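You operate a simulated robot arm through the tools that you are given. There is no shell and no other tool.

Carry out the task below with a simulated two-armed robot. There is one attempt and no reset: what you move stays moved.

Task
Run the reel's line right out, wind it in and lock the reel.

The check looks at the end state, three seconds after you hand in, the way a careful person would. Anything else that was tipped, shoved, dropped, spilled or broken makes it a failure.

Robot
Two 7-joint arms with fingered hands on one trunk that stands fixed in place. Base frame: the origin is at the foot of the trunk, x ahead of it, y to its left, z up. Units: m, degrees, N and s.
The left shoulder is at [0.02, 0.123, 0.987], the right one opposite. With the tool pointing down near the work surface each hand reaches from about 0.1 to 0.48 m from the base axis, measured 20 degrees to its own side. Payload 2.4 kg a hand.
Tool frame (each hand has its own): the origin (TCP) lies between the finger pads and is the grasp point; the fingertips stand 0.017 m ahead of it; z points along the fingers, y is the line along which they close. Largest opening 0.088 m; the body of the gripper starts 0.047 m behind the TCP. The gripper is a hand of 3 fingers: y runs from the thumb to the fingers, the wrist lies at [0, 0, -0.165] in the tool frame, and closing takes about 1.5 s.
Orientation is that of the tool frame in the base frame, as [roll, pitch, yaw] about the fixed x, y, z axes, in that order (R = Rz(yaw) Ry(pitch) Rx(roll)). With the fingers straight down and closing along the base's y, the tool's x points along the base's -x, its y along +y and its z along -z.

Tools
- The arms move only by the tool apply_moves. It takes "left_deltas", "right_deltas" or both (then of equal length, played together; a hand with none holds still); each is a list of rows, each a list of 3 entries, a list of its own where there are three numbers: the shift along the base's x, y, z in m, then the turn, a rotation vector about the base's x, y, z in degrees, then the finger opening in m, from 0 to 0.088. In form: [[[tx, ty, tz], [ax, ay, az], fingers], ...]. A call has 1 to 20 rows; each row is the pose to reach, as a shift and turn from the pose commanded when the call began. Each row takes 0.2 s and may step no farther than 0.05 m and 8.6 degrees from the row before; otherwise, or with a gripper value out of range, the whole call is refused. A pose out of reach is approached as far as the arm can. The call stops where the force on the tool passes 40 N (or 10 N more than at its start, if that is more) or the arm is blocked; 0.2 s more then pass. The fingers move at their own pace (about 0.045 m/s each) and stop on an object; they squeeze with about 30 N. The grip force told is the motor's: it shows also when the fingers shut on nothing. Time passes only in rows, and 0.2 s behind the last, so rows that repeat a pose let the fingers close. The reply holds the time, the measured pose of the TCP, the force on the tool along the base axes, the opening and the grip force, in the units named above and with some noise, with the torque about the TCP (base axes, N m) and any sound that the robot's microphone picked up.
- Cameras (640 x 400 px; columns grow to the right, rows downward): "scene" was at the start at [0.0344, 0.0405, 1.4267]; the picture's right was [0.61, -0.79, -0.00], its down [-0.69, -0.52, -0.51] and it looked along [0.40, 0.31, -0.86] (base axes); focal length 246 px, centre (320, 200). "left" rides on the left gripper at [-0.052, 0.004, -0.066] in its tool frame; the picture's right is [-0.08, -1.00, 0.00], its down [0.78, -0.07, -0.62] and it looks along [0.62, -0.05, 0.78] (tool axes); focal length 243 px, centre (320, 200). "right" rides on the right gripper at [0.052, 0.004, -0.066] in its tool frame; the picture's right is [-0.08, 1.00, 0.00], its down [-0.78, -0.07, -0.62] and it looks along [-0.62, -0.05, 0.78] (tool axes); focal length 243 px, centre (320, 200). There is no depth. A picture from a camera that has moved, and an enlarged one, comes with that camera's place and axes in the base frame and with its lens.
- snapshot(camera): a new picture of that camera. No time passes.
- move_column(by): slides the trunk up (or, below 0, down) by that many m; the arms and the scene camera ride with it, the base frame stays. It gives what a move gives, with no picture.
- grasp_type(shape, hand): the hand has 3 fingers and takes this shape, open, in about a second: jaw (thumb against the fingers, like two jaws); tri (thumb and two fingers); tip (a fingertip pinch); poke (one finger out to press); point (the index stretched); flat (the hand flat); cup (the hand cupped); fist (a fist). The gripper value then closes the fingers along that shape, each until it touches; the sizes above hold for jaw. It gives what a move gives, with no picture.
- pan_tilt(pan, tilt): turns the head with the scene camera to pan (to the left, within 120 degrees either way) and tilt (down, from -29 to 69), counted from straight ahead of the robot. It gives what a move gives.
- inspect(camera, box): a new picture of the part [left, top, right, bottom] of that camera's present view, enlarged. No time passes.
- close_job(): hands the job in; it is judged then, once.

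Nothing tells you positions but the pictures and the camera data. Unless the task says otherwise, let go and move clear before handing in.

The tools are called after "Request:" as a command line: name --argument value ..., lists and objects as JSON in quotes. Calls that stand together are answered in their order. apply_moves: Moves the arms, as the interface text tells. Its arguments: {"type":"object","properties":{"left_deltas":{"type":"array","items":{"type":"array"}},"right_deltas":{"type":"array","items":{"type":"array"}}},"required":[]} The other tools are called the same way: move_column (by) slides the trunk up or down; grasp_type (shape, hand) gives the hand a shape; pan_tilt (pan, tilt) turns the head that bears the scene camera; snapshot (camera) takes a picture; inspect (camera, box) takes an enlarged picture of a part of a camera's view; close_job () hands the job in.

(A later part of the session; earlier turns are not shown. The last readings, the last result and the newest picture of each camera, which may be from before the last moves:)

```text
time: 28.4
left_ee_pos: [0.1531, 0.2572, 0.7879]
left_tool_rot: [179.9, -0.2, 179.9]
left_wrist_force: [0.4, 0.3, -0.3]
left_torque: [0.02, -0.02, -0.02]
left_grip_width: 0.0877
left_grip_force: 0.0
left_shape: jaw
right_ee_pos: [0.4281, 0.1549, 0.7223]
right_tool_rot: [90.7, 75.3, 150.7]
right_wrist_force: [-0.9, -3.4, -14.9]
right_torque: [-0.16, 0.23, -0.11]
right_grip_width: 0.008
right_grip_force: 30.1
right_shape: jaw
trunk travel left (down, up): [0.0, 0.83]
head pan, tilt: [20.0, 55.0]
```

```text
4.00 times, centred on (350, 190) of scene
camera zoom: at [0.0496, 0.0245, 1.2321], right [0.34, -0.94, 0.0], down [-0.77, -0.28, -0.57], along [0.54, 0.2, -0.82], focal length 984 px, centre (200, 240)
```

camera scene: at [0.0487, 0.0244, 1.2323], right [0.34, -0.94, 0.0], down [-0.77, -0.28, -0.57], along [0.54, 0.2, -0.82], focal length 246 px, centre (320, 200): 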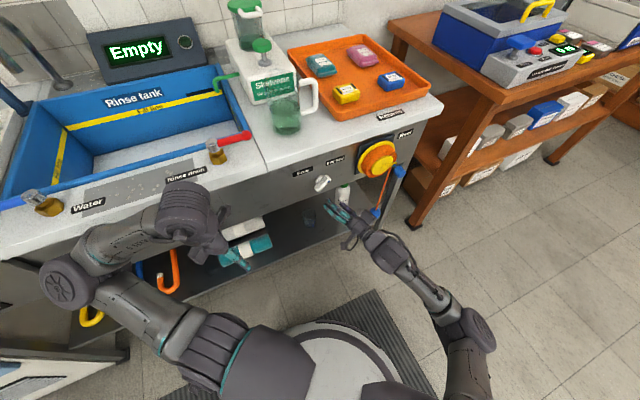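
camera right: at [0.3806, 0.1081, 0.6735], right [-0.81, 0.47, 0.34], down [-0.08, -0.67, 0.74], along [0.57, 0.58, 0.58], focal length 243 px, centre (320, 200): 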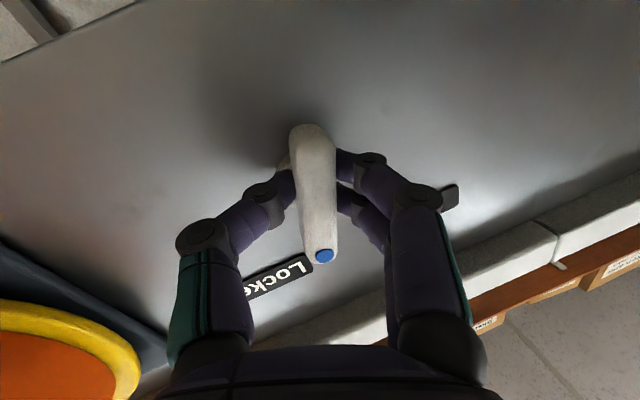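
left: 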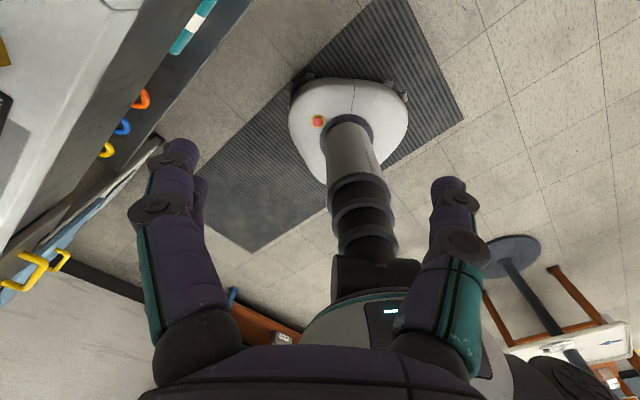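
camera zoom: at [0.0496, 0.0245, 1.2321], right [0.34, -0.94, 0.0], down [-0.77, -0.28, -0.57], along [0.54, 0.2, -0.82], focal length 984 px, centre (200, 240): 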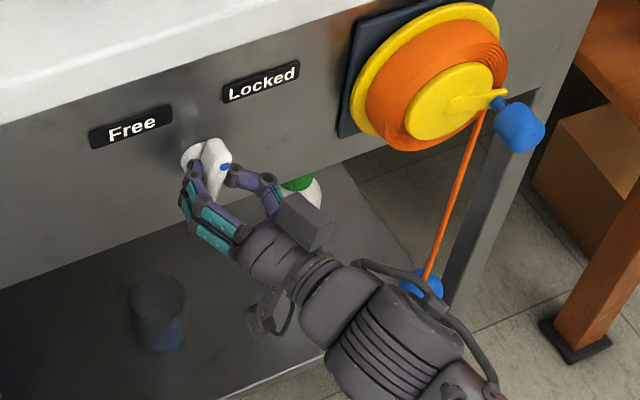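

The lever is following: it has turned about 30°. The sideways force shows the true lever axis is about 5 mm to the right of my turning centre, so I'll continue along the corrected arc.

Request:
apply_moves --right_deltas '[[[0.0012, -0.0012, -0.0024], [-4, -6.93, 0], 0.0], [[0.0016, -0.0016, -0.0028], [-8, -13.86, 0], 0.0], [[0.0021, -0.0021, -0.0032], [-12, -20.8, 0], 0.0], [[0.0027, -0.0027, -0.0034], [-15.5, -26.85, 0], 0.0], [[0.0033, -0.0033, -0.0034], [-19.5, -33.8, 0], 0.0], [[0.0039, -0.0039, -0.0034], [-23.5, -40.7, 0], 0.0], [[0.0045, -0.0045, -0.0033], [-27.5, -47.6, 0], 0.0], [[0.0045, -0.0045, -0.0033], [-30, -52, 0], 0.0], [[0.0045, -0.0045, -0.0033], [-30, -52, 0], 0.0]]'

Request:
snapshot --camera "right"

Request:
inspect --camera "scene" --box '[280, 140, 420, 240]'

```text
time: 30.4
left_ee_pos: [0.1535, 0.2586, 0.7861]
left_tool_rot: [-179.9, 0.1, -180.0]
left_wrist_force: [-0.6, -0.4, -1.0]
left_torque: [0.04, 0.01, -0.03]
left_grip_width: 0.088
left_grip_force: 0.1
left_shape: jaw
right_ee_pos: [0.4332, 0.1522, 0.7209]
right_tool_rot: [-90.1, 44.6, -30.0]
right_wrist_force: [1.7, -0.2, -7.6]
right_torque: [-0.16, 0.21, -0.11]
right_grip_width: 0.0071
right_grip_force: 29.7
right_shape: jaw
trunk travel left (down, up): [0.0, 0.83]
head pan, tilt: [20.0, 55.0]
```

```text
taken
camera right: at [0.4296, 0.0785, 0.6809], right [-0.66, 0.38, -0.65], down [-0.75, -0.28, 0.6], along [0.04, 0.88, 0.47], focal length 243 px, centre (320, 200)
```

right: 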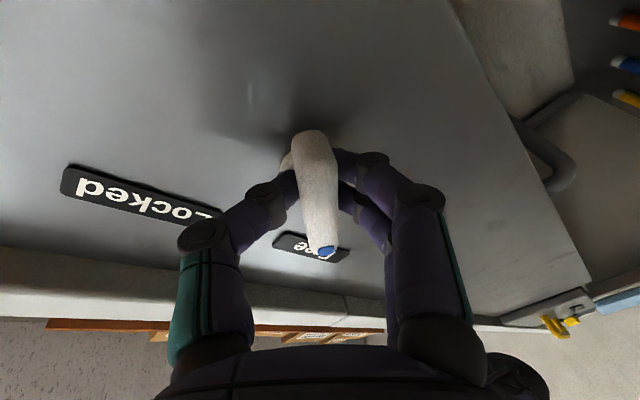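

```text
4.00 times, centred on (350, 190) of scene
camera zoom: at [0.0495, 0.0248, 1.2322], right [0.34, -0.94, 0.0], down [-0.77, -0.28, -0.57], along [0.54, 0.2, -0.82], focal length 984 px, centre (200, 240)
```

zoom: 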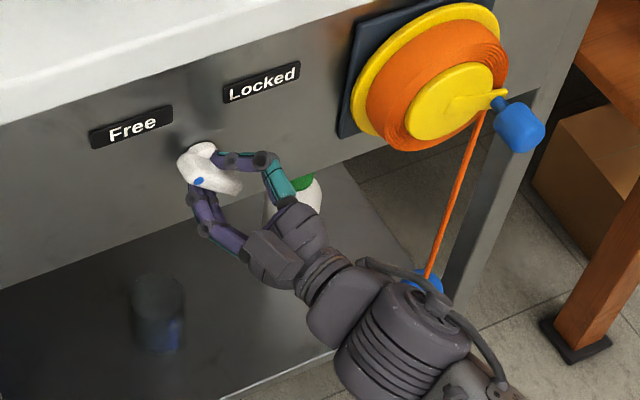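

Request:
apply_moves --right_deltas '[[[0.0003, -0.0003, 0.0], [-2, -3.46, 0], 0.0], [[0.0005, -0.0005, 0.0], [-4, -6.93, 0], 0.0], [[0.0005, -0.0005, 0.0], [-4, -6.93, 0], 0.0]]'

Request:
snapshot --camera "right"

```text
time: 31.1
left_ee_pos: [0.1526, 0.2588, 0.7864]
left_tool_rot: [-180.0, 0.0, -180.0]
left_wrist_force: [0.0, -0.1, -0.2]
left_torque: [-0.01, -0.02, 0.03]
left_grip_width: 0.0881
left_grip_force: 0.2
left_shape: jaw
right_ee_pos: [0.4328, 0.1509, 0.7207]
right_tool_rot: [-90.0, 36.6, -30.1]
right_wrist_force: [1.1, 2.8, -6.8]
right_torque: [-0.07, 0.33, -0.1]
right_grip_width: 0.0074
right_grip_force: 30.5
right_shape: jaw
trunk travel left (down, up): [0.0, 0.83]
head pan, tilt: [20.0, 55.0]
```

```text
taken
camera right: at [0.4344, 0.0755, 0.686], right [-0.57, 0.33, -0.75], down [-0.82, -0.25, 0.52], along [-0.01, 0.91, 0.41], focal length 243 px, centre (320, 200)
```

right: 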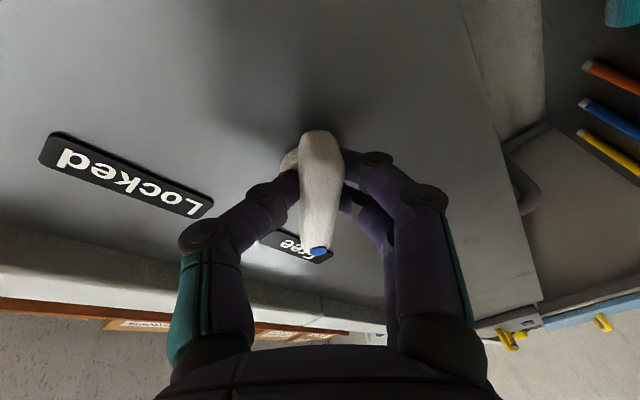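

Request:
apply_moves --right_deltas '[[[0, 0, 0], [0, 0, 0], 0.05], [[0, 0, 0], [0, 0, 0], 0.05], [[0, 0, 0], [0, 0, 0], 0.05], [[0, 0, 0], [0, 0, 0], 0.05], [[0, 0, 0], [0, 0, 0], 0.05], [[-0.015, -0.015, 0], [0, 0, 0], 0.05], [[-0.035, -0.035, 0], [0, 0, 0], 0.05], [[-0.05, -0.05, 0], [0, 0, 0], 0.05], [[-0.05, -0.05, 0], [0, 0, 0], 0.05]]'

Request:
snapshot --camera "right"

Request:
inspect --camera "scene" --box '[280, 140, 420, 240]'

```text
time: 33.1
left_ee_pos: [0.1548, 0.2576, 0.786]
left_tool_rot: [-179.9, 0.0, -180.0]
left_wrist_force: [0.0, 0.2, 0.4]
left_torque: [0.0, -0.01, -0.02]
left_grip_width: 0.0877
left_grip_force: 0.1
left_shape: jaw
right_ee_pos: [0.3832, 0.1009, 0.7202]
right_tool_rot: [-90.0, 36.7, -29.9]
right_wrist_force: [-0.3, 0.0, 0.5]
right_torque: [-0.03, 0.0, -0.03]
right_grip_width: 0.0496
right_grip_force: 0.0
right_shape: jaw
trunk travel left (down, up): [0.0, 0.83]
head pan, tilt: [20.0, 55.0]
```

```text
taken
camera right: at [0.3841, 0.025, 0.6859], right [-0.57, 0.33, -0.75], down [-0.82, -0.24, 0.52], along [-0.01, 0.91, 0.41], focal length 243 px, centre (320, 200)
```

right: 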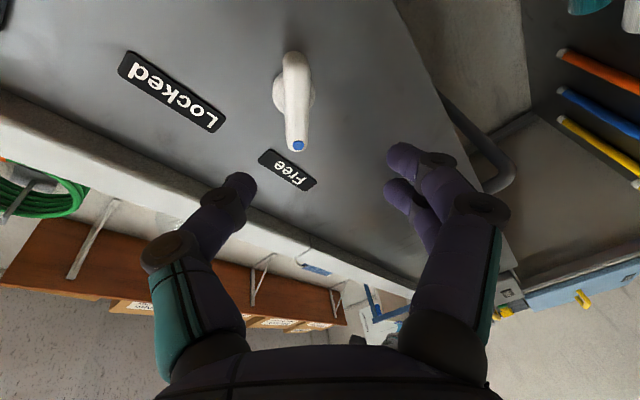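

```text
4.00 times, centred on (350, 190) of scene
camera zoom: at [0.0487, 0.0245, 1.2323], right [0.34, -0.94, 0.0], down [-0.77, -0.28, -0.57], along [0.54, 0.2, -0.82], focal length 984 px, centre (200, 240)
```

zoom: 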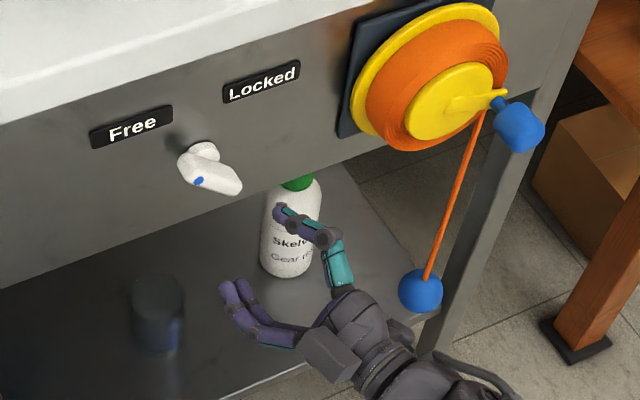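

The lever now points to "Free". Next is the reel: I'll back off, swing the right hand over in front of the crank knob, and square it up to the panel.

Request:
apply_moves --right_deltas '[[[-0.02, -0.02, 0], [3.78, 6.55, 0], 0.06], [[-0.0389, -0.0389, 0], [7.57, 13.1, 0], 0.06], [[-0.0118, -0.0661, 0.003], [11.35, 19.67, 0], 0.06], [[0.0154, -0.0933, 0.006], [15.14, 26.2, 0], 0.06], [[0.0425, -0.1204, 0.009], [18.9, 32.8, 0], 0.07], [[0.0697, -0.1476, 0.012], [22.7, 39.3, 0], 0.08], [[0.0968, -0.1747, 0.0143], [26.5, 45.9, 0], 0.08], [[0.0968, -0.1747, 0.0143], [26.5, 45.9, 0], 0.08]]'

Request:
apply_moves --right_deltas '[[[0, 0, 0], [0, 0, -7.5], 0.08], [[0, 0, 0], [0, 0, -15], 0.08], [[0, 0, 0], [0, 0, -15], 0.08], [[0, 0, 0], [0, 0, -15], 0.08]]'

Request:
snapshot --camera "right"

Request:
inspect --camera "scene" --box '[300, 120, 460, 240]'

```text
time: 35.0
left_ee_pos: [0.1537, 0.258, 0.787]
left_tool_rot: [180.0, 0.0, 179.9]
left_wrist_force: [1.0, -1.1, 0.2]
left_torque: [0.01, -0.03, 0.03]
left_grip_width: 0.0879
left_grip_force: 0.0
left_shape: jaw
right_ee_pos: [0.4792, -0.0736, 0.7337]
right_tool_rot: [-69.4, 89.9, -9.5]
right_wrist_force: [-0.4, -0.3, -0.2]
right_torque: [0.02, 0.0, -0.01]
right_grip_width: 0.0799
right_grip_force: 0.1
right_shape: jaw
trunk travel left (down, up): [0.0, 0.83]
head pan, tilt: [20.0, 55.0]
```

```text
time: 36.0
left_ee_pos: [0.1542, 0.2572, 0.7871]
left_tool_rot: [-180.0, 0.0, 180.0]
left_wrist_force: [-0.3, 0.4, -0.2]
left_torque: [-0.03, -0.03, -0.04]
left_grip_width: 0.0879
left_grip_force: 0.1
left_shape: jaw
right_ee_pos: [0.4794, -0.0736, 0.7347]
right_tool_rot: [-93.8, 89.7, -48.8]
right_wrist_force: [-0.2, -0.3, 0.3]
right_torque: [0.01, 0.01, 0.01]
right_grip_width: 0.0798
right_grip_force: 0.1
right_shape: jaw
trunk travel left (down, up): [0.0, 0.83]
head pan, tilt: [20.0, 55.0]
```

```text
taken
camera right: at [0.4302, -0.1161, 0.6824], right [-0.7, 0.71, 0.08], down [-0.4, -0.48, 0.78], along [0.59, 0.52, 0.62], focal length 243 px, centre (320, 200)
```

right: 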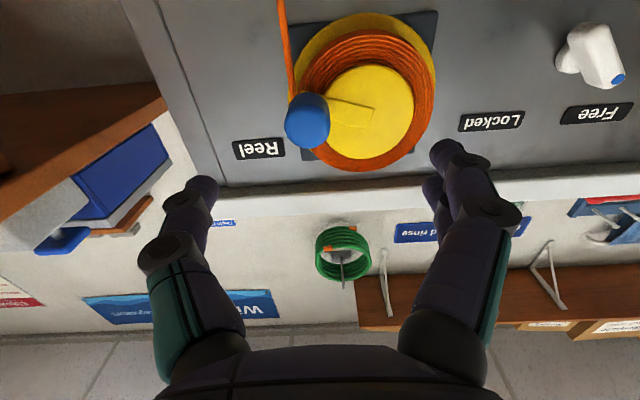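

```text
3.33 times, centred on (380, 180) of scene
camera zoom: at [0.0487, 0.0244, 1.2323], right [0.34, -0.94, 0.0], down [-0.77, -0.28, -0.57], along [0.54, 0.2, -0.82], focal length 820 px, centre (120, 267)
```

zoom: 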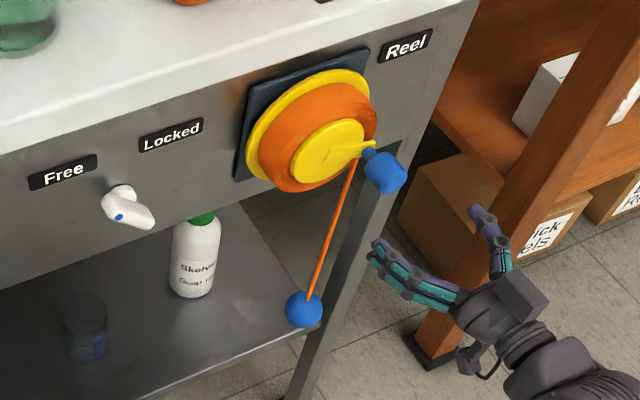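

Request:
apply_moves --right_deltas '[[[0.013, 0.011, 0], [0, 0, 0], 0.06], [[0.026, 0.021, -0.0005], [0, 0, 0], 0.06], [[0.039, 0.032, -0.001], [0, 0, 0], 0.06], [[0.0513, 0.0428, -0.0015], [0, 0, 0], 0.06], [[0.0513, 0.0428, -0.0015], [0, 0, 0], 0.06], [[0.0513, 0.0428, -0.0015], [0, 0, 0], 0.06]]'

Request:
snapshot --camera "right"

Request:
inspect --camera "scene" --box '[300, 120, 460, 240]'

```text
time: 37.4
left_ee_pos: [0.1536, 0.2576, 0.7863]
left_tool_rot: [-180.0, 0.0, 180.0]
left_wrist_force: [-0.3, -0.7, -0.4]
left_torque: [0.01, 0.01, 0.04]
left_grip_width: 0.0878
left_grip_force: 0.1
left_shape: jaw
right_ee_pos: [0.532, -0.0299, 0.7343]
right_tool_rot: [-86.7, 89.7, -41.8]
right_wrist_force: [0.0, 0.5, -0.4]
right_torque: [-0.01, -0.02, 0.0]
right_grip_width: 0.0604
right_grip_force: 0.0
right_shape: jaw
trunk travel left (down, up): [0.0, 0.83]
head pan, tilt: [20.0, 55.0]
```

```text
taken
camera right: at [0.4818, -0.0727, 0.6816], right [-0.7, 0.7, 0.08], down [-0.4, -0.48, 0.78], along [0.59, 0.52, 0.62], focal length 243 px, centre (320, 200)
```

right: 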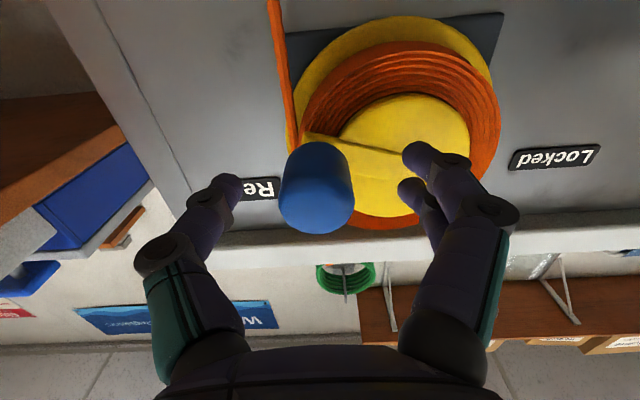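

```text
3.33 times, centred on (380, 180) of scene
camera zoom: at [0.0487, 0.0245, 1.2323], right [0.34, -0.94, 0.0], down [-0.77, -0.28, -0.57], along [0.54, 0.2, -0.82], focal length 820 px, centre (120, 267)
```

zoom: 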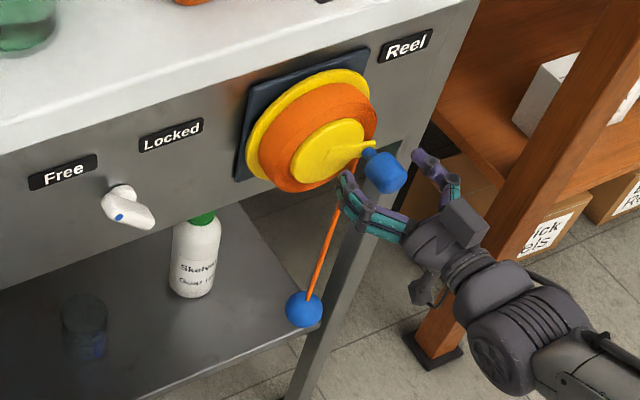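

The knob is between the fingers. I'll close on it, then try a small clockwise (pay-out) arc.

Request:
apply_moves --right_deltas '[[[0.002, 0.002, 0], [0, 0, 0], 0.0], [[0.002, 0.002, 0], [0, 0, 0], 0.0], [[0.002, 0.002, 0], [0, 0, 0], 0.0], [[0.002, 0.002, 0], [0, 0, 0], 0.0], [[0.002, 0.002, 0], [0, 0, 0], 0.0]]'

Request:
snapshot --camera "right"

Request:
inspect --camera "scene" --box '[300, 120, 460, 240]'

```text
time: 38.5
left_ee_pos: [0.1538, 0.2574, 0.7877]
left_tool_rot: [-179.9, 0.0, 180.0]
left_wrist_force: [0.1, -1.1, -0.2]
left_torque: [0.01, -0.02, 0.0]
left_grip_width: 0.0878
left_grip_force: 0.1
left_shape: jaw
right_ee_pos: [0.534, -0.028, 0.7338]
right_tool_rot: [-87.7, 89.6, -42.5]
right_wrist_force: [0.8, 1.8, 0.4]
right_torque: [0.01, 0.01, 0.02]
right_grip_width: 0.0174
right_grip_force: 30.4
right_shape: jaw
trunk travel left (down, up): [0.0, 0.83]
head pan, tilt: [20.0, 55.0]
```

```text
taken
camera right: at [0.4837, -0.0706, 0.6816], right [-0.71, 0.7, 0.08], down [-0.4, -0.48, 0.78], along [0.59, 0.52, 0.62], focal length 243 px, centre (320, 200)
```

right: 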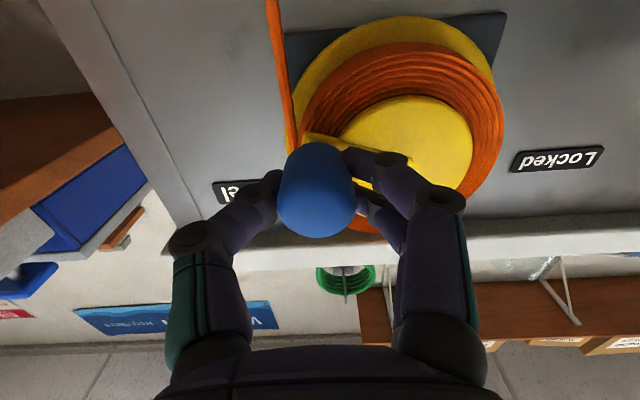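

```text
3.33 times, centred on (380, 180) of scene
camera zoom: at [0.0488, 0.0247, 1.2323], right [0.34, -0.94, 0.0], down [-0.77, -0.28, -0.57], along [0.54, 0.2, -0.82], focal length 820 px, centre (120, 267)
```

zoom: 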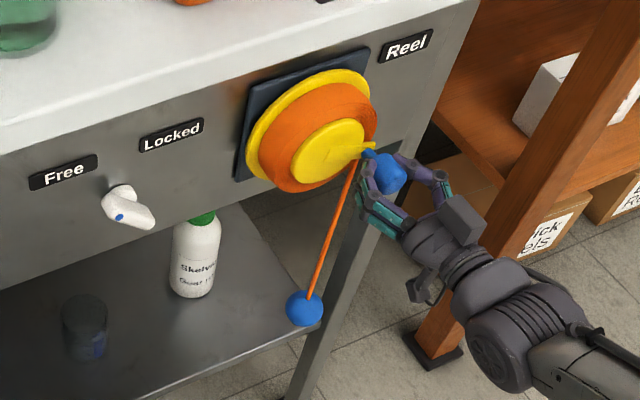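

Request:
apply_moves --right_deltas '[[[-0.0006, 0.0006, -0.0034], [0, 0, 0], 0.0], [[-0.0017, 0.0017, -0.0067], [0, 0, 0], 0.0], [[-0.0028, 0.0028, -0.0098], [0, 0, 0], 0.0], [[-0.0042, 0.0042, -0.0128], [0, 0, 0], 0.0], [[-0.0042, 0.0042, -0.0128], [0, 0, 0], 0.0]]'

Request:
snapshot --camera "right"

Request:
inspect --camera "scene" --box '[300, 120, 460, 240]'

```text
time: 39.8
left_ee_pos: [0.1536, 0.2578, 0.7876]
left_tool_rot: [179.9, 0.0, 180.0]
left_wrist_force: [-0.6, 0.0, 0.2]
left_torque: [0.01, -0.01, 0.03]
left_grip_width: 0.0877
left_grip_force: 0.1
left_shape: jaw
right_ee_pos: [0.5284, -0.0243, 0.7216]
right_tool_rot: [-65.4, 89.6, -20.5]
right_wrist_force: [7.8, 1.6, 12.9]
right_torque: [0.48, 0.18, 0.03]
right_grip_width: 0.0167
right_grip_force: 30.0
right_shape: jaw
trunk travel left (down, up): [0.0, 0.83]
head pan, tilt: [20.0, 55.0]
```

```text
taken
camera right: at [0.4793, -0.0671, 0.6699], right [-0.7, 0.71, 0.08], down [-0.4, -0.48, 0.78], along [0.59, 0.52, 0.62], focal length 243 px, centre (320, 200)
```

right: 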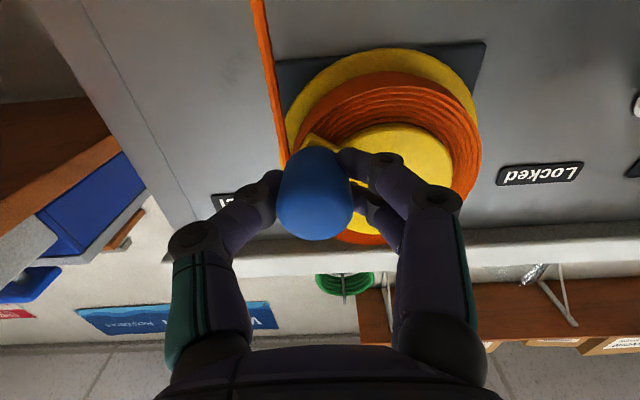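

```text
3.33 times, centred on (380, 180) of scene
camera zoom: at [0.0485, 0.0246, 1.2323], right [0.34, -0.94, 0.0], down [-0.77, -0.28, -0.57], along [0.54, 0.2, -0.82], focal length 820 px, centre (120, 267)
```

zoom: 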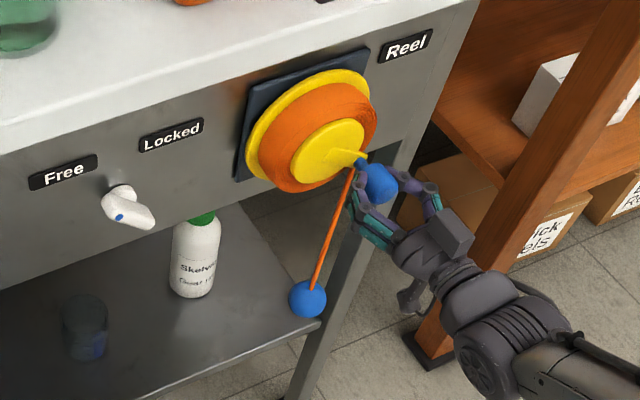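

Turning the crank clockwise raised the ball by about 2.5 cm. So clockwise winds in and counter-clockwise pays out, and the knob slips in my grip rather than spinning freely. I'll loosen the fingers to a light cage and crank counter-clockwise to run the line out.

Request:
apply_moves --right_deltas '[[[0, 0, 0], [0, 0, 0], 0.0195], [[0, 0, 0], [0, 0, 0], 0.0195], [[0.0035, -0.0035, 0.0094], [0, 0, 0], 0.0195], [[0.0051, -0.0051, 0.0198], [0, 0, 0], 0.0195], [[0.0047, -0.0047, 0.0303], [0, 0, 0], 0.0195], [[0.0025, -0.0025, 0.0405], [0, 0, 0], 0.0195], [[-0.0016, 0.0016, 0.0494], [0, 0, 0], 0.0195], [[-0.007, 0.007, 0.0566], [0, 0, 0], 0.0195], [[-0.007, 0.007, 0.0566], [0, 0, 0], 0.0195]]'

Request:
snapshot --camera "right"

Request:
inspect --camera "scene" --box '[300, 120, 460, 240]'

```text
time: 41.8
left_ee_pos: [0.1528, 0.2576, 0.7871]
left_tool_rot: [-180.0, 0.0, 180.0]
left_wrist_force: [0.2, -0.1, 0.7]
left_torque: [-0.03, -0.03, 0.02]
left_grip_width: 0.0879
left_grip_force: 0.1
left_shape: jaw
right_ee_pos: [0.5229, -0.0181, 0.7786]
right_tool_rot: [-88.8, 89.7, -43.8]
right_wrist_force: [0.0, 0.4, -0.3]
right_torque: [0.04, -0.03, 0.01]
right_grip_width: 0.0198
right_grip_force: 0.1
right_shape: jaw
trunk travel left (down, up): [0.0, 0.83]
head pan, tilt: [20.0, 55.0]
```

```text
taken
camera right: at [0.4724, -0.0601, 0.7258], right [-0.71, 0.7, 0.08], down [-0.4, -0.48, 0.78], along [0.59, 0.52, 0.62], focal length 243 px, centre (320, 200)
```

right: 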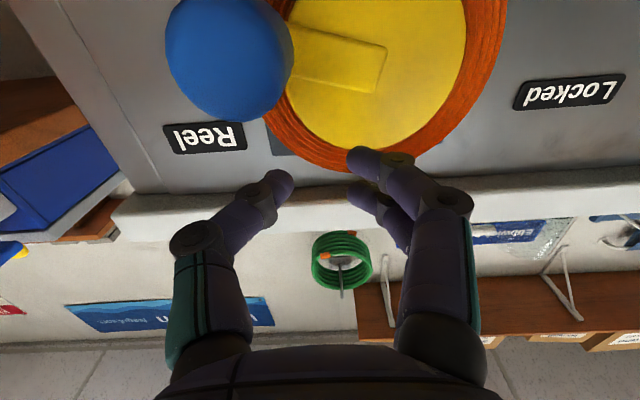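

```text
3.33 times, centred on (380, 180) of scene
camera zoom: at [0.0487, 0.0245, 1.2323], right [0.34, -0.94, 0.0], down [-0.77, -0.28, -0.57], along [0.54, 0.2, -0.82], focal length 820 px, centre (120, 267)
```

zoom: 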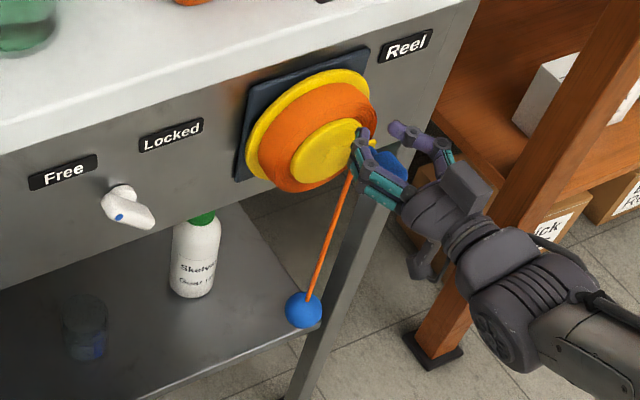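

The knob slipped out of the cage: the crank went back to its starting angle and stopped there, and the ball is again at z≈0.45. I need to see whether the ball is resting on the shelf or hanging free, so I'll open the hand, back off and look.

Request:
apply_moves --right_deltas '[[[-0.02, -0.02, 0], [0, 0, 0], 0.04], [[-0.05, -0.05, 0], [0, 0, 0], 0.06], [[-0.08, -0.08, 0], [0, 0, 0], 0.06], [[-0.085, -0.105, 0], [0, 0, 0], 0.06], [[-0.085, -0.105, 0], [0, 0, 0], 0.06]]'

Request:
inspect --camera "scene" --box '[340, 150, 420, 220]'

Request:
inspect --camera "scene" --box '[350, 180, 390, 210]'

Request:
snapshot --camera "right"

```text
time: 43.0
left_ee_pos: [0.1536, 0.257, 0.7861]
left_tool_rot: [179.9, 0.0, 180.0]
left_wrist_force: [0.0, 0.2, 0.2]
left_torque: [0.02, 0.04, -0.03]
left_grip_width: 0.0878
left_grip_force: 0.1
left_shape: jaw
right_ee_pos: [0.4359, -0.123, 0.7767]
right_tool_rot: [-84.2, 89.8, -39.3]
right_wrist_force: [-0.2, 0.0, -0.4]
right_torque: [-0.01, 0.02, 0.0]
right_grip_width: 0.0597
right_grip_force: 0.1
right_shape: jaw
trunk travel left (down, up): [0.0, 0.83]
head pan, tilt: [20.0, 55.0]
```

```text
5.71 times, centred on (380, 185) of scene
camera zoom: at [0.0487, 0.0244, 1.2323], right [0.34, -0.94, 0.0], down [-0.77, -0.28, -0.57], along [0.54, 0.2, -0.82], focal length 1406 px, centre (-23, 286)
```

zoom: 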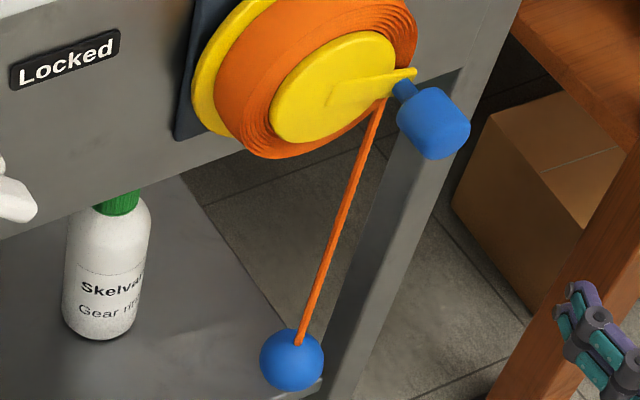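

```text
13.33 times, centred on (370, 195) of scene
camera zoom: at [0.0487, 0.0244, 1.2323], right [0.34, -0.94, 0.0], down [-0.77, -0.28, -0.57], along [0.54, 0.2, -0.82], focal length 3281 px, centre (-347, 267)
```

zoom: 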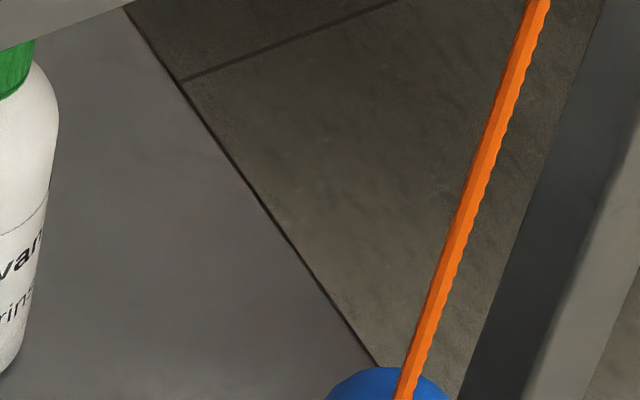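

```text
taken
camera right: at [0.3866, -0.1657, 0.7251], right [-0.7, 0.7, 0.08], down [-0.4, -0.48, 0.78], along [0.59, 0.52, 0.62], focal length 243 px, centre (320, 200)
```

right: 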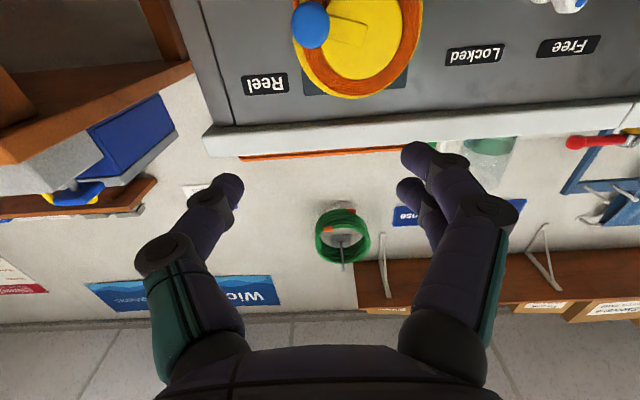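

Request:
inspect --camera "scene" --box '[290, 150, 360, 200]'

Request:
pan_tilt --pan 45 --tilt 45

Request:
snapshot --camera "scene"

```text
8.00 times, centred on (325, 175) of scene
camera zoom: at [0.0487, 0.0244, 1.2323], right [0.34, -0.94, 0.0], down [-0.77, -0.28, -0.57], along [0.54, 0.2, -0.82], focal length 1969 px, centre (280, 400)
```

zoom: 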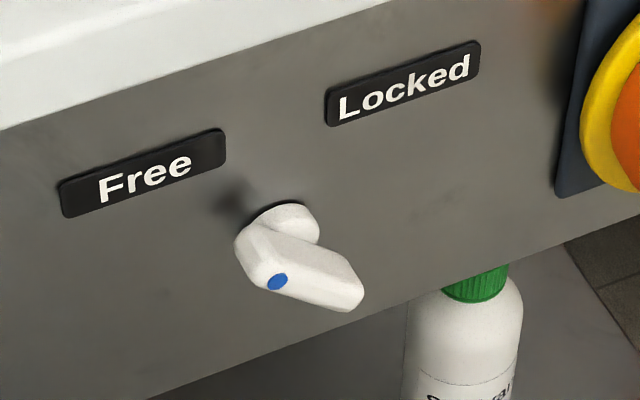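

```text
time: 43.8
left_ee_pos: [0.1532, 0.258, 0.7871]
left_tool_rot: [180.0, -0.1, 179.9]
left_wrist_force: [0.6, 0.1, -0.4]
left_torque: [-0.02, -0.02, -0.02]
left_grip_width: 0.0879
left_grip_force: 0.0
left_shape: jaw
right_ee_pos: [0.4366, -0.1237, 0.7777]
right_tool_rot: [-89.0, 89.7, -44.1]
right_wrist_force: [-0.6, 0.3, 0.1]
right_torque: [-0.04, -0.02, -0.04]
right_grip_width: 0.0596
right_grip_force: 0.1
right_shape: jaw
trunk travel left (down, up): [0.0, 0.83]
head pan, tilt: [45.0, 45.0]
```

```text
taken
camera scene: at [0.0385, 0.0572, 1.2457], right [0.71, -0.71, 0.0], down [-0.5, -0.5, -0.71], along [0.5, 0.5, -0.71], focal length 246 px, centre (320, 200)
```

scene: 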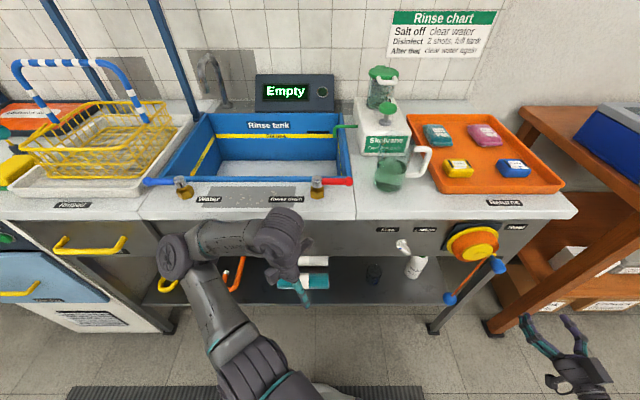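

Request:
inspect --camera "scene" --box '[370, 215, 530, 315]'

Request:
inspect --camera "scene" --box '[370, 220, 450, 270]'

```text
4.00 times, centred on (450, 265) of scene
camera zoom: at [0.0385, 0.0572, 1.2457], right [0.71, -0.71, 0.0], down [-0.5, -0.5, -0.71], along [0.5, 0.5, -0.71], focal length 984 px, centre (-200, -60)
```

zoom: 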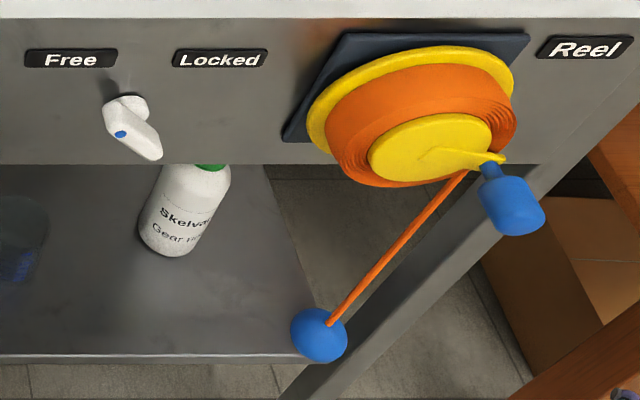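

```text
8.00 times, centred on (410, 245) of scene
camera zoom: at [0.0385, 0.0572, 1.2457], right [0.71, -0.71, 0.0], down [-0.5, -0.5, -0.71], along [0.5, 0.5, -0.71], focal length 1969 px, centre (-400, -160)
```

zoom: 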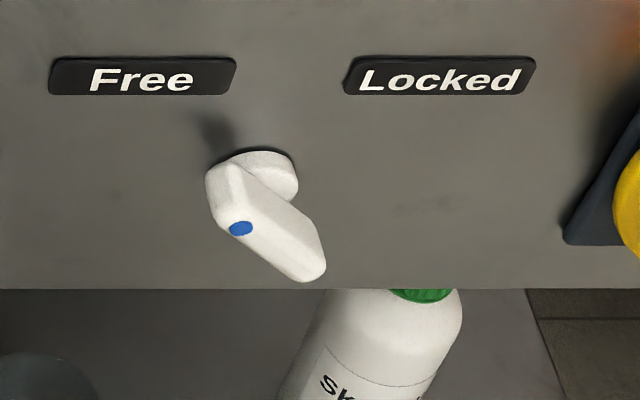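

In this square-on view the counter runs level, which confirms its normal at 45°. The lever sits on "Free" (about 45° up-left), and the ball hangs clear in front of the shelf. I'll grip the knob again, firmly this time, and feel which way the reel turns and how hard.

Request:
apply_moves --right_deltas '[[[0.025, 0.024, -0.022], [0, 0, 0], 0.06], [[0.0495, 0.0478, -0.0439], [0, 0, 0], 0.06], [[0.073, 0.072, -0.0439], [0, 0, 0], 0.06], [[0.0974, 0.0957, -0.0439], [0, 0, 0], 0.06], [[0.0974, 0.0957, -0.0439], [0, 0, 0], 0.06], [[0.0974, 0.0957, -0.0439], [0, 0, 0], 0.0], [[0.0974, 0.0957, -0.0439], [0, 0, 0], 0.0], [[0.0974, 0.0957, -0.0439], [0, 0, 0], 0.0], [[0.0974, 0.0957, -0.0439], [0, 0, 0], 0.0], [[0.0974, 0.0957, -0.0439], [0, 0, 0], 0.0]]'

Request:
snapshot --camera "right"

```text
time: 46.0
left_ee_pos: [0.1531, 0.259, 0.7878]
left_tool_rot: [-180.0, 0.0, -180.0]
left_wrist_force: [0.6, 0.4, 0.0]
left_torque: [0.05, -0.02, 0.0]
left_grip_width: 0.0882
left_grip_force: 0.1
left_shape: jaw
right_ee_pos: [0.5344, -0.0251, 0.7338]
right_tool_rot: [-91.9, 89.8, -47.0]
right_wrist_force: [1.9, 1.6, 0.3]
right_torque: [-0.01, -0.01, 0.0]
right_grip_width: 0.0169
right_grip_force: 30.2
right_shape: jaw
trunk travel left (down, up): [0.0, 0.83]
head pan, tilt: [45.0, 45.0]
```

```text
taken
camera right: at [0.4847, -0.0693, 0.681], right [-0.71, 0.7, 0.08], down [-0.39, -0.48, 0.78], along [0.59, 0.52, 0.62], focal length 243 px, centre (320, 200)
```

right: 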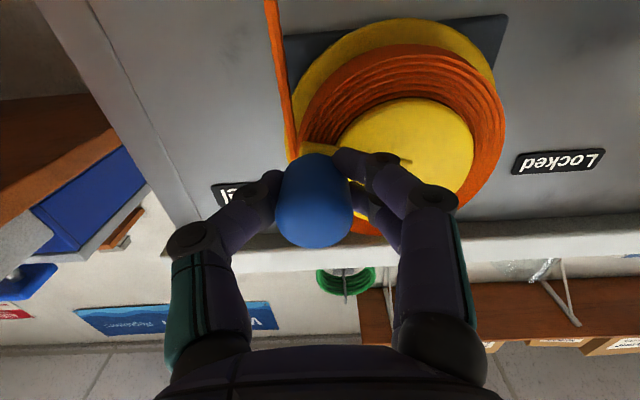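

Request:
apply_moves --right_deltas '[[[0.0004, -0.0004, 0.0035], [0, 0, 0], 0.0], [[0.0007, -0.0007, 0.007], [0, 0, 0], 0.0], [[0.0009, -0.0009, 0.0105], [0, 0, 0], 0.0], [[0.0009, -0.0009, 0.014], [0, 0, 0], 0.0], [[0.0009, -0.0009, 0.014], [0, 0, 0], 0.0]]'

Request:
inspect --camera "scene" --box '[370, 215, 530, 315]'

```text
time: 47.2
left_ee_pos: [0.1541, 0.257, 0.7876]
left_tool_rot: [180.0, -0.1, 180.0]
left_wrist_force: [0.7, 0.4, 0.7]
left_torque: [0.04, 0.0, -0.02]
left_grip_width: 0.088
left_grip_force: 0.0
left_shape: jaw
right_ee_pos: [0.5351, -0.0286, 0.7464]
right_tool_rot: [-123.3, 89.7, -78.3]
right_wrist_force: [-3.8, 0.9, -16.8]
right_torque: [-0.67, -0.19, 0.16]
right_grip_width: 0.0162
right_grip_force: 30.3
right_shape: jaw
trunk travel left (down, up): [0.0, 0.83]
head pan, tilt: [45.0, 45.0]
```

```text
4.00 times, centred on (450, 265) of scene
camera zoom: at [0.0394, 0.0575, 1.2456], right [0.71, -0.71, 0.0], down [-0.5, -0.5, -0.71], along [0.5, 0.5, -0.71], focal length 984 px, centre (-200, -60)
```

zoom: 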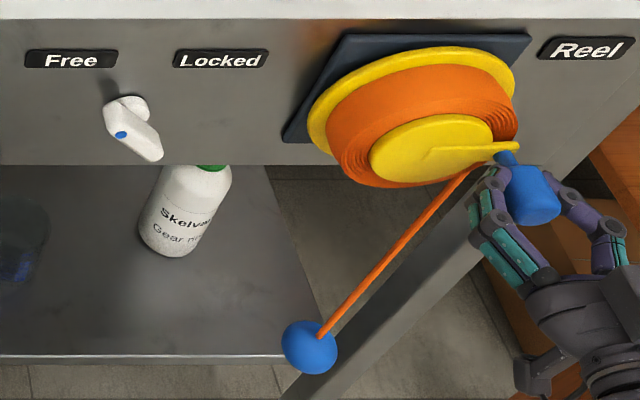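

The ball went down: counter-clockwise with a firm grip does pay out. I'll keep cranking counter-clockwise along the circle, checking forces as I go.

Request:
apply_moves --right_deltas '[[[-0.0016, 0.0016, 0.0104], [0, 0, 0], 0.0], [[-0.0051, 0.0051, 0.0198], [0, 0, 0], 0.0], [[-0.0101, 0.0101, 0.0276], [0, 0, 0], 0.0], [[-0.0165, 0.0165, 0.0333], [0, 0, 0], 0.0]]'

Request:
snapshot --camera "right"

Request:
inspect --camera "scene" --box '[370, 215, 530, 315]'

```text
time: 48.2
left_ee_pos: [0.153, 0.2575, 0.7881]
left_tool_rot: [179.9, -0.1, 179.9]
left_wrist_force: [0.4, 0.1, 0.4]
left_torque: [-0.01, -0.01, -0.02]
left_grip_width: 0.0877
left_grip_force: 0.1
left_shape: jaw
right_ee_pos: [0.5191, -0.0143, 0.7859]
right_tool_rot: [-31.6, 89.3, 13.2]
right_wrist_force: [20.1, -11.8, 27.3]
right_torque: [-0.06, -0.56, -0.22]
right_grip_width: 0.0123
right_grip_force: 30.4
right_shape: jaw
trunk travel left (down, up): [0.0, 0.83]
head pan, tilt: [45.0, 45.0]
```

```text
taken
camera right: at [0.4704, -0.0561, 0.7324], right [-0.7, 0.71, 0.08], down [-0.4, -0.49, 0.77], along [0.59, 0.51, 0.63], focal length 243 px, centre (320, 200)
```

right: 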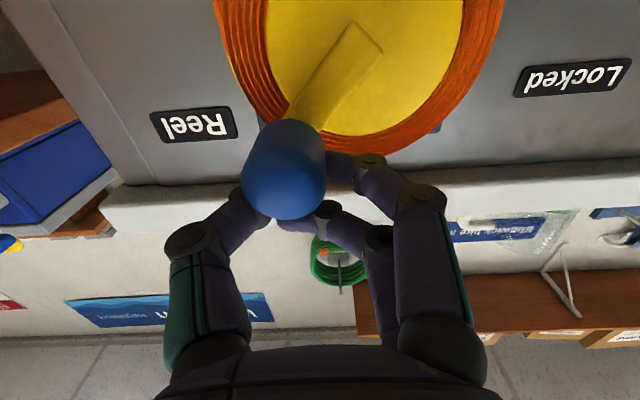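

```text
4.00 times, centred on (450, 265) of scene
camera zoom: at [0.0385, 0.0559, 1.2461], right [0.71, -0.71, 0.0], down [-0.5, -0.5, -0.71], along [0.5, 0.5, -0.71], focal length 984 px, centre (-200, -60)
```

zoom: 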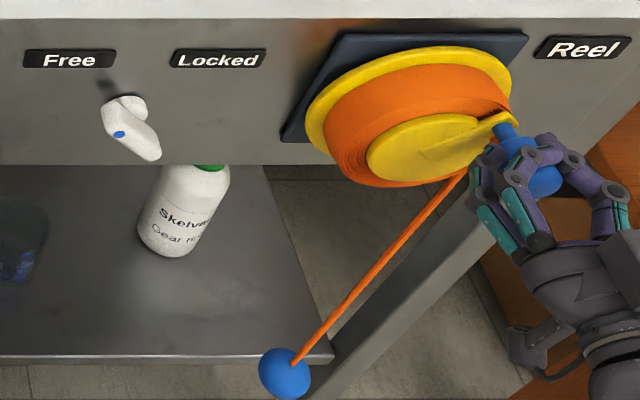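

The line is paying out, but the fixed knob is working out of my two-sided grip as it turns. I'll let go, back off and see whether the reel stays put, then push the knob round with a single finger instead.

Request:
apply_moves --right_deltas '[[[0, 0, 0], [0, 0, 0], 0.06], [[0, 0, 0], [0, 0, 0], 0.06], [[0, 0, 0], [0, 0, 0], 0.06], [[0, 0, 0], [0, 0, 0], 0.06]]'

Request:
inspect --camera "scene" --box '[370, 215, 530, 315]'

Request:
snapshot --camera "right"

```text
time: 49.2
left_ee_pos: [0.1534, 0.2579, 0.7861]
left_tool_rot: [179.9, -0.1, 180.0]
left_wrist_force: [-0.5, -0.6, 0.1]
left_torque: [0.02, 0.02, -0.02]
left_grip_width: 0.0878
left_grip_force: 0.0
left_shape: jaw
right_ee_pos: [0.5187, -0.0123, 0.7803]
right_tool_rot: [-101.8, 89.8, -56.6]
right_wrist_force: [-0.2, -0.3, -0.2]
right_torque: [-0.02, -0.04, 0.01]
right_grip_width: 0.0599
right_grip_force: 0.1
right_shape: jaw
trunk travel left (down, up): [0.0, 0.83]
head pan, tilt: [45.0, 45.0]
```

```text
4.00 times, centred on (450, 265) of scene
camera zoom: at [0.0384, 0.0574, 1.2457], right [0.71, -0.71, 0.0], down [-0.5, -0.5, -0.71], along [0.5, 0.5, -0.71], focal length 984 px, centre (-200, -60)
```

zoom: 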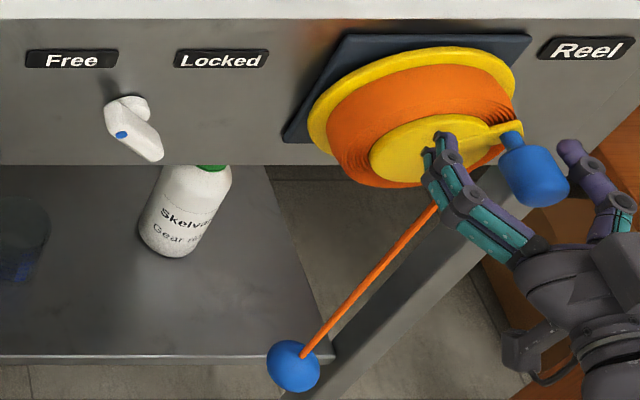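

```text
taken
camera right: at [0.4688, -0.054, 0.7282], right [-0.71, 0.7, 0.08], down [-0.39, -0.48, 0.78], along [0.59, 0.52, 0.62], focal length 243 px, centre (320, 200)
```

right: 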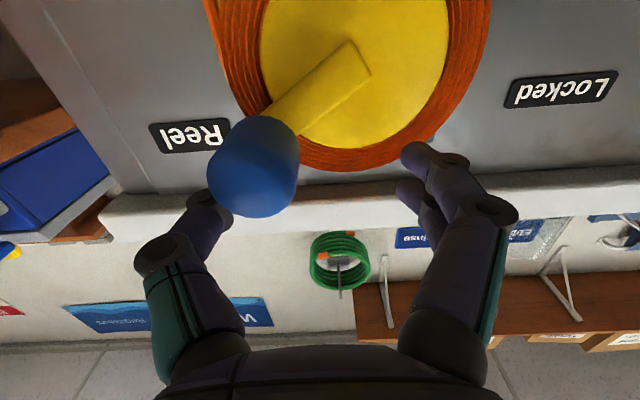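

Request:
apply_moves --right_deltas '[[[-0.02, -0.02, 0], [0, 0, 0], 0.07], [[-0.05, -0.05, 0], [0, 0, 0], 0.07], [[-0.08, -0.08, 0], [0, 0, 0], 0.07], [[-0.08, -0.08, 0], [0, 0, 0], 0.07]]'

Request:
inspect --camera "scene" --box '[370, 215, 530, 315]'

Request:
grasp_type --hand "right" --shape "poke"

Request:
inspect --camera "scene" --box '[370, 215, 530, 315]'

Request:
snapshot --camera "right"

```text
time: 50.2
left_ee_pos: [0.1537, 0.2585, 0.7872]
left_tool_rot: [-179.9, 0.0, 179.9]
left_wrist_force: [-0.5, 0.1, 0.1]
left_torque: [-0.02, 0.01, -0.01]
left_grip_width: 0.0879
left_grip_force: 0.1
left_shape: jaw
right_ee_pos: [0.4381, -0.0929, 0.7803]
right_tool_rot: [-82.8, 89.6, -37.8]
right_wrist_force: [0.0, -0.6, -0.7]
right_torque: [0.0, 0.05, 0.0]
right_grip_width: 0.0696
right_grip_force: 0.0
right_shape: jaw
trunk travel left (down, up): [0.0, 0.83]
head pan, tilt: [45.0, 45.0]
```

```text
4.00 times, centred on (450, 265) of scene
camera zoom: at [0.0384, 0.0573, 1.2457], right [0.71, -0.71, 0.0], down [-0.5, -0.5, -0.71], along [0.5, 0.5, -0.71], focal length 984 px, centre (-200, -60)
```

zoom: 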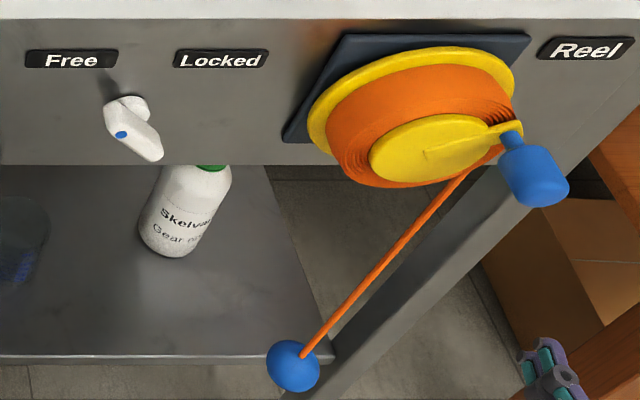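

```text
time: 51.1
left_ee_pos: [0.1535, 0.2583, 0.7868]
left_tool_rot: [180.0, 0.0, -180.0]
left_wrist_force: [0.4, 0.2, 0.1]
left_torque: [0.01, -0.07, 0.0]
left_grip_width: 0.0879
left_grip_force: 0.1
left_shape: jaw
right_ee_pos: [0.4382, -0.0919, 0.7806]
right_tool_rot: [-89.7, 89.7, -44.9]
right_wrist_force: [0.6, 0.3, 0.1]
right_torque: [-0.01, 0.0, 0.02]
right_grip_width: 0.0
right_grip_force: 0.1
right_shape: poke
trunk travel left (down, up): [0.0, 0.83]
head pan, tilt: [45.0, 45.0]
```

```text
4.00 times, centred on (450, 265) of scene
camera zoom: at [0.0384, 0.0573, 1.2457], right [0.71, -0.71, 0.0], down [-0.5, -0.5, -0.71], along [0.5, 0.5, -0.71], focal length 984 px, centre (-200, -60)
```

zoom: 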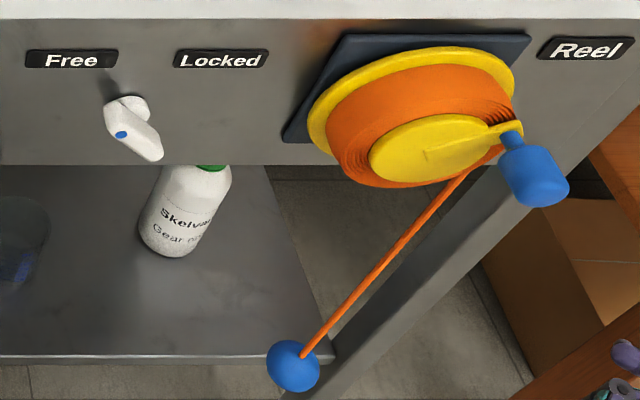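

```text
taken
camera right: at [0.3886, -0.1345, 0.7286], right [-0.7, 0.7, 0.08], down [-0.4, -0.48, 0.78], along [0.59, 0.52, 0.62], focal length 243 px, centre (320, 200)
```

right: 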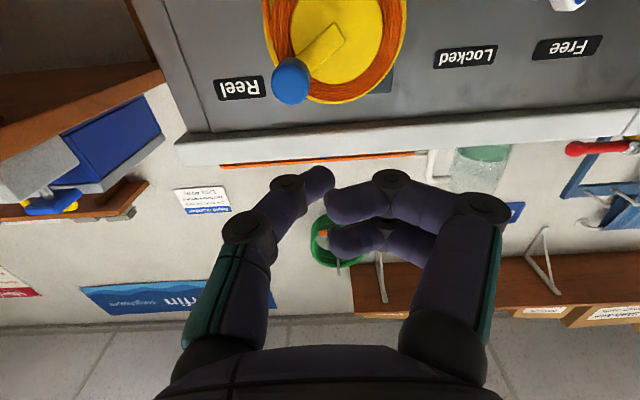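

The reel stays where it is left. I'll compare the "point" shape for a single outstretched finger.

Request:
grasp_type --hand "right" --shape "point"

Request:
snapshot --camera "right"

Request:
pan_tilt --pan 10 --tilt 60

Request:
snapshot --camera "scene"

```text
time: 52.0
left_ee_pos: [0.1536, 0.2581, 0.7878]
left_tool_rot: [-180.0, 0.0, 179.9]
left_wrist_force: [-0.1, 0.3, 0.1]
left_torque: [0.02, -0.04, 0.02]
left_grip_width: 0.088
left_grip_force: 0.0
left_shape: jaw
right_ee_pos: [0.4379, -0.0925, 0.7796]
right_tool_rot: [-88.9, 89.7, -44.0]
right_wrist_force: [-0.2, 0.1, 0.0]
right_torque: [0.03, 0.01, -0.03]
right_grip_width: 0.0004
right_grip_force: 0.1
right_shape: point
trunk travel left (down, up): [0.0, 0.83]
head pan, tilt: [45.0, 45.0]
```

```text
taken
camera right: at [0.3886, -0.1345, 0.7286], right [-0.7, 0.7, 0.08], down [-0.4, -0.48, 0.78], along [0.59, 0.52, 0.62], focal length 243 px, centre (320, 200)
```

right: 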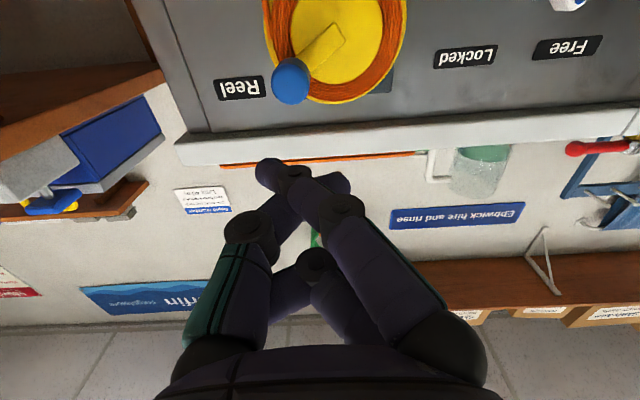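

```text
time: 53.0
left_ee_pos: [0.1538, 0.2589, 0.787]
left_tool_rot: [180.0, 0.0, -180.0]
left_wrist_force: [-0.1, 0.1, -0.4]
left_torque: [0.0, 0.0, 0.01]
left_grip_width: 0.0877
left_grip_force: 0.1
left_shape: jaw
right_ee_pos: [0.4387, -0.0926, 0.7799]
right_tool_rot: [-89.6, 89.7, -44.6]
right_wrist_force: [-0.2, -0.7, -0.2]
right_torque: [0.0, -0.05, 0.01]
right_grip_width: 0.0
right_grip_force: 0.1
right_shape: point
trunk travel left (down, up): [0.0, 0.83]
head pan, tilt: [10.0, 60.0]
```

```text
taken
camera scene: at [0.0466, 0.0114, 1.2262], right [0.17, -0.98, 0.0], down [-0.85, -0.15, -0.5], along [0.49, 0.09, -0.87], focal length 246 px, centre (320, 200)
```

scene: 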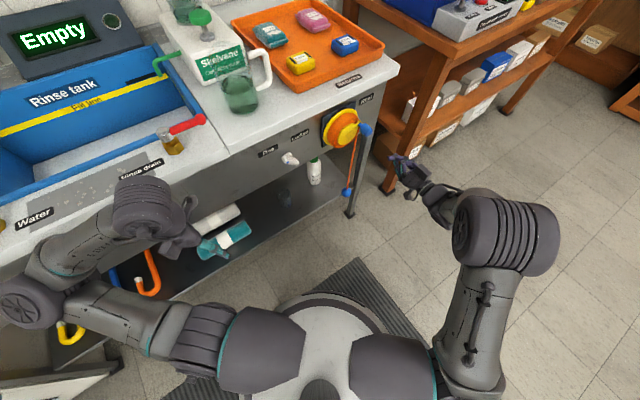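

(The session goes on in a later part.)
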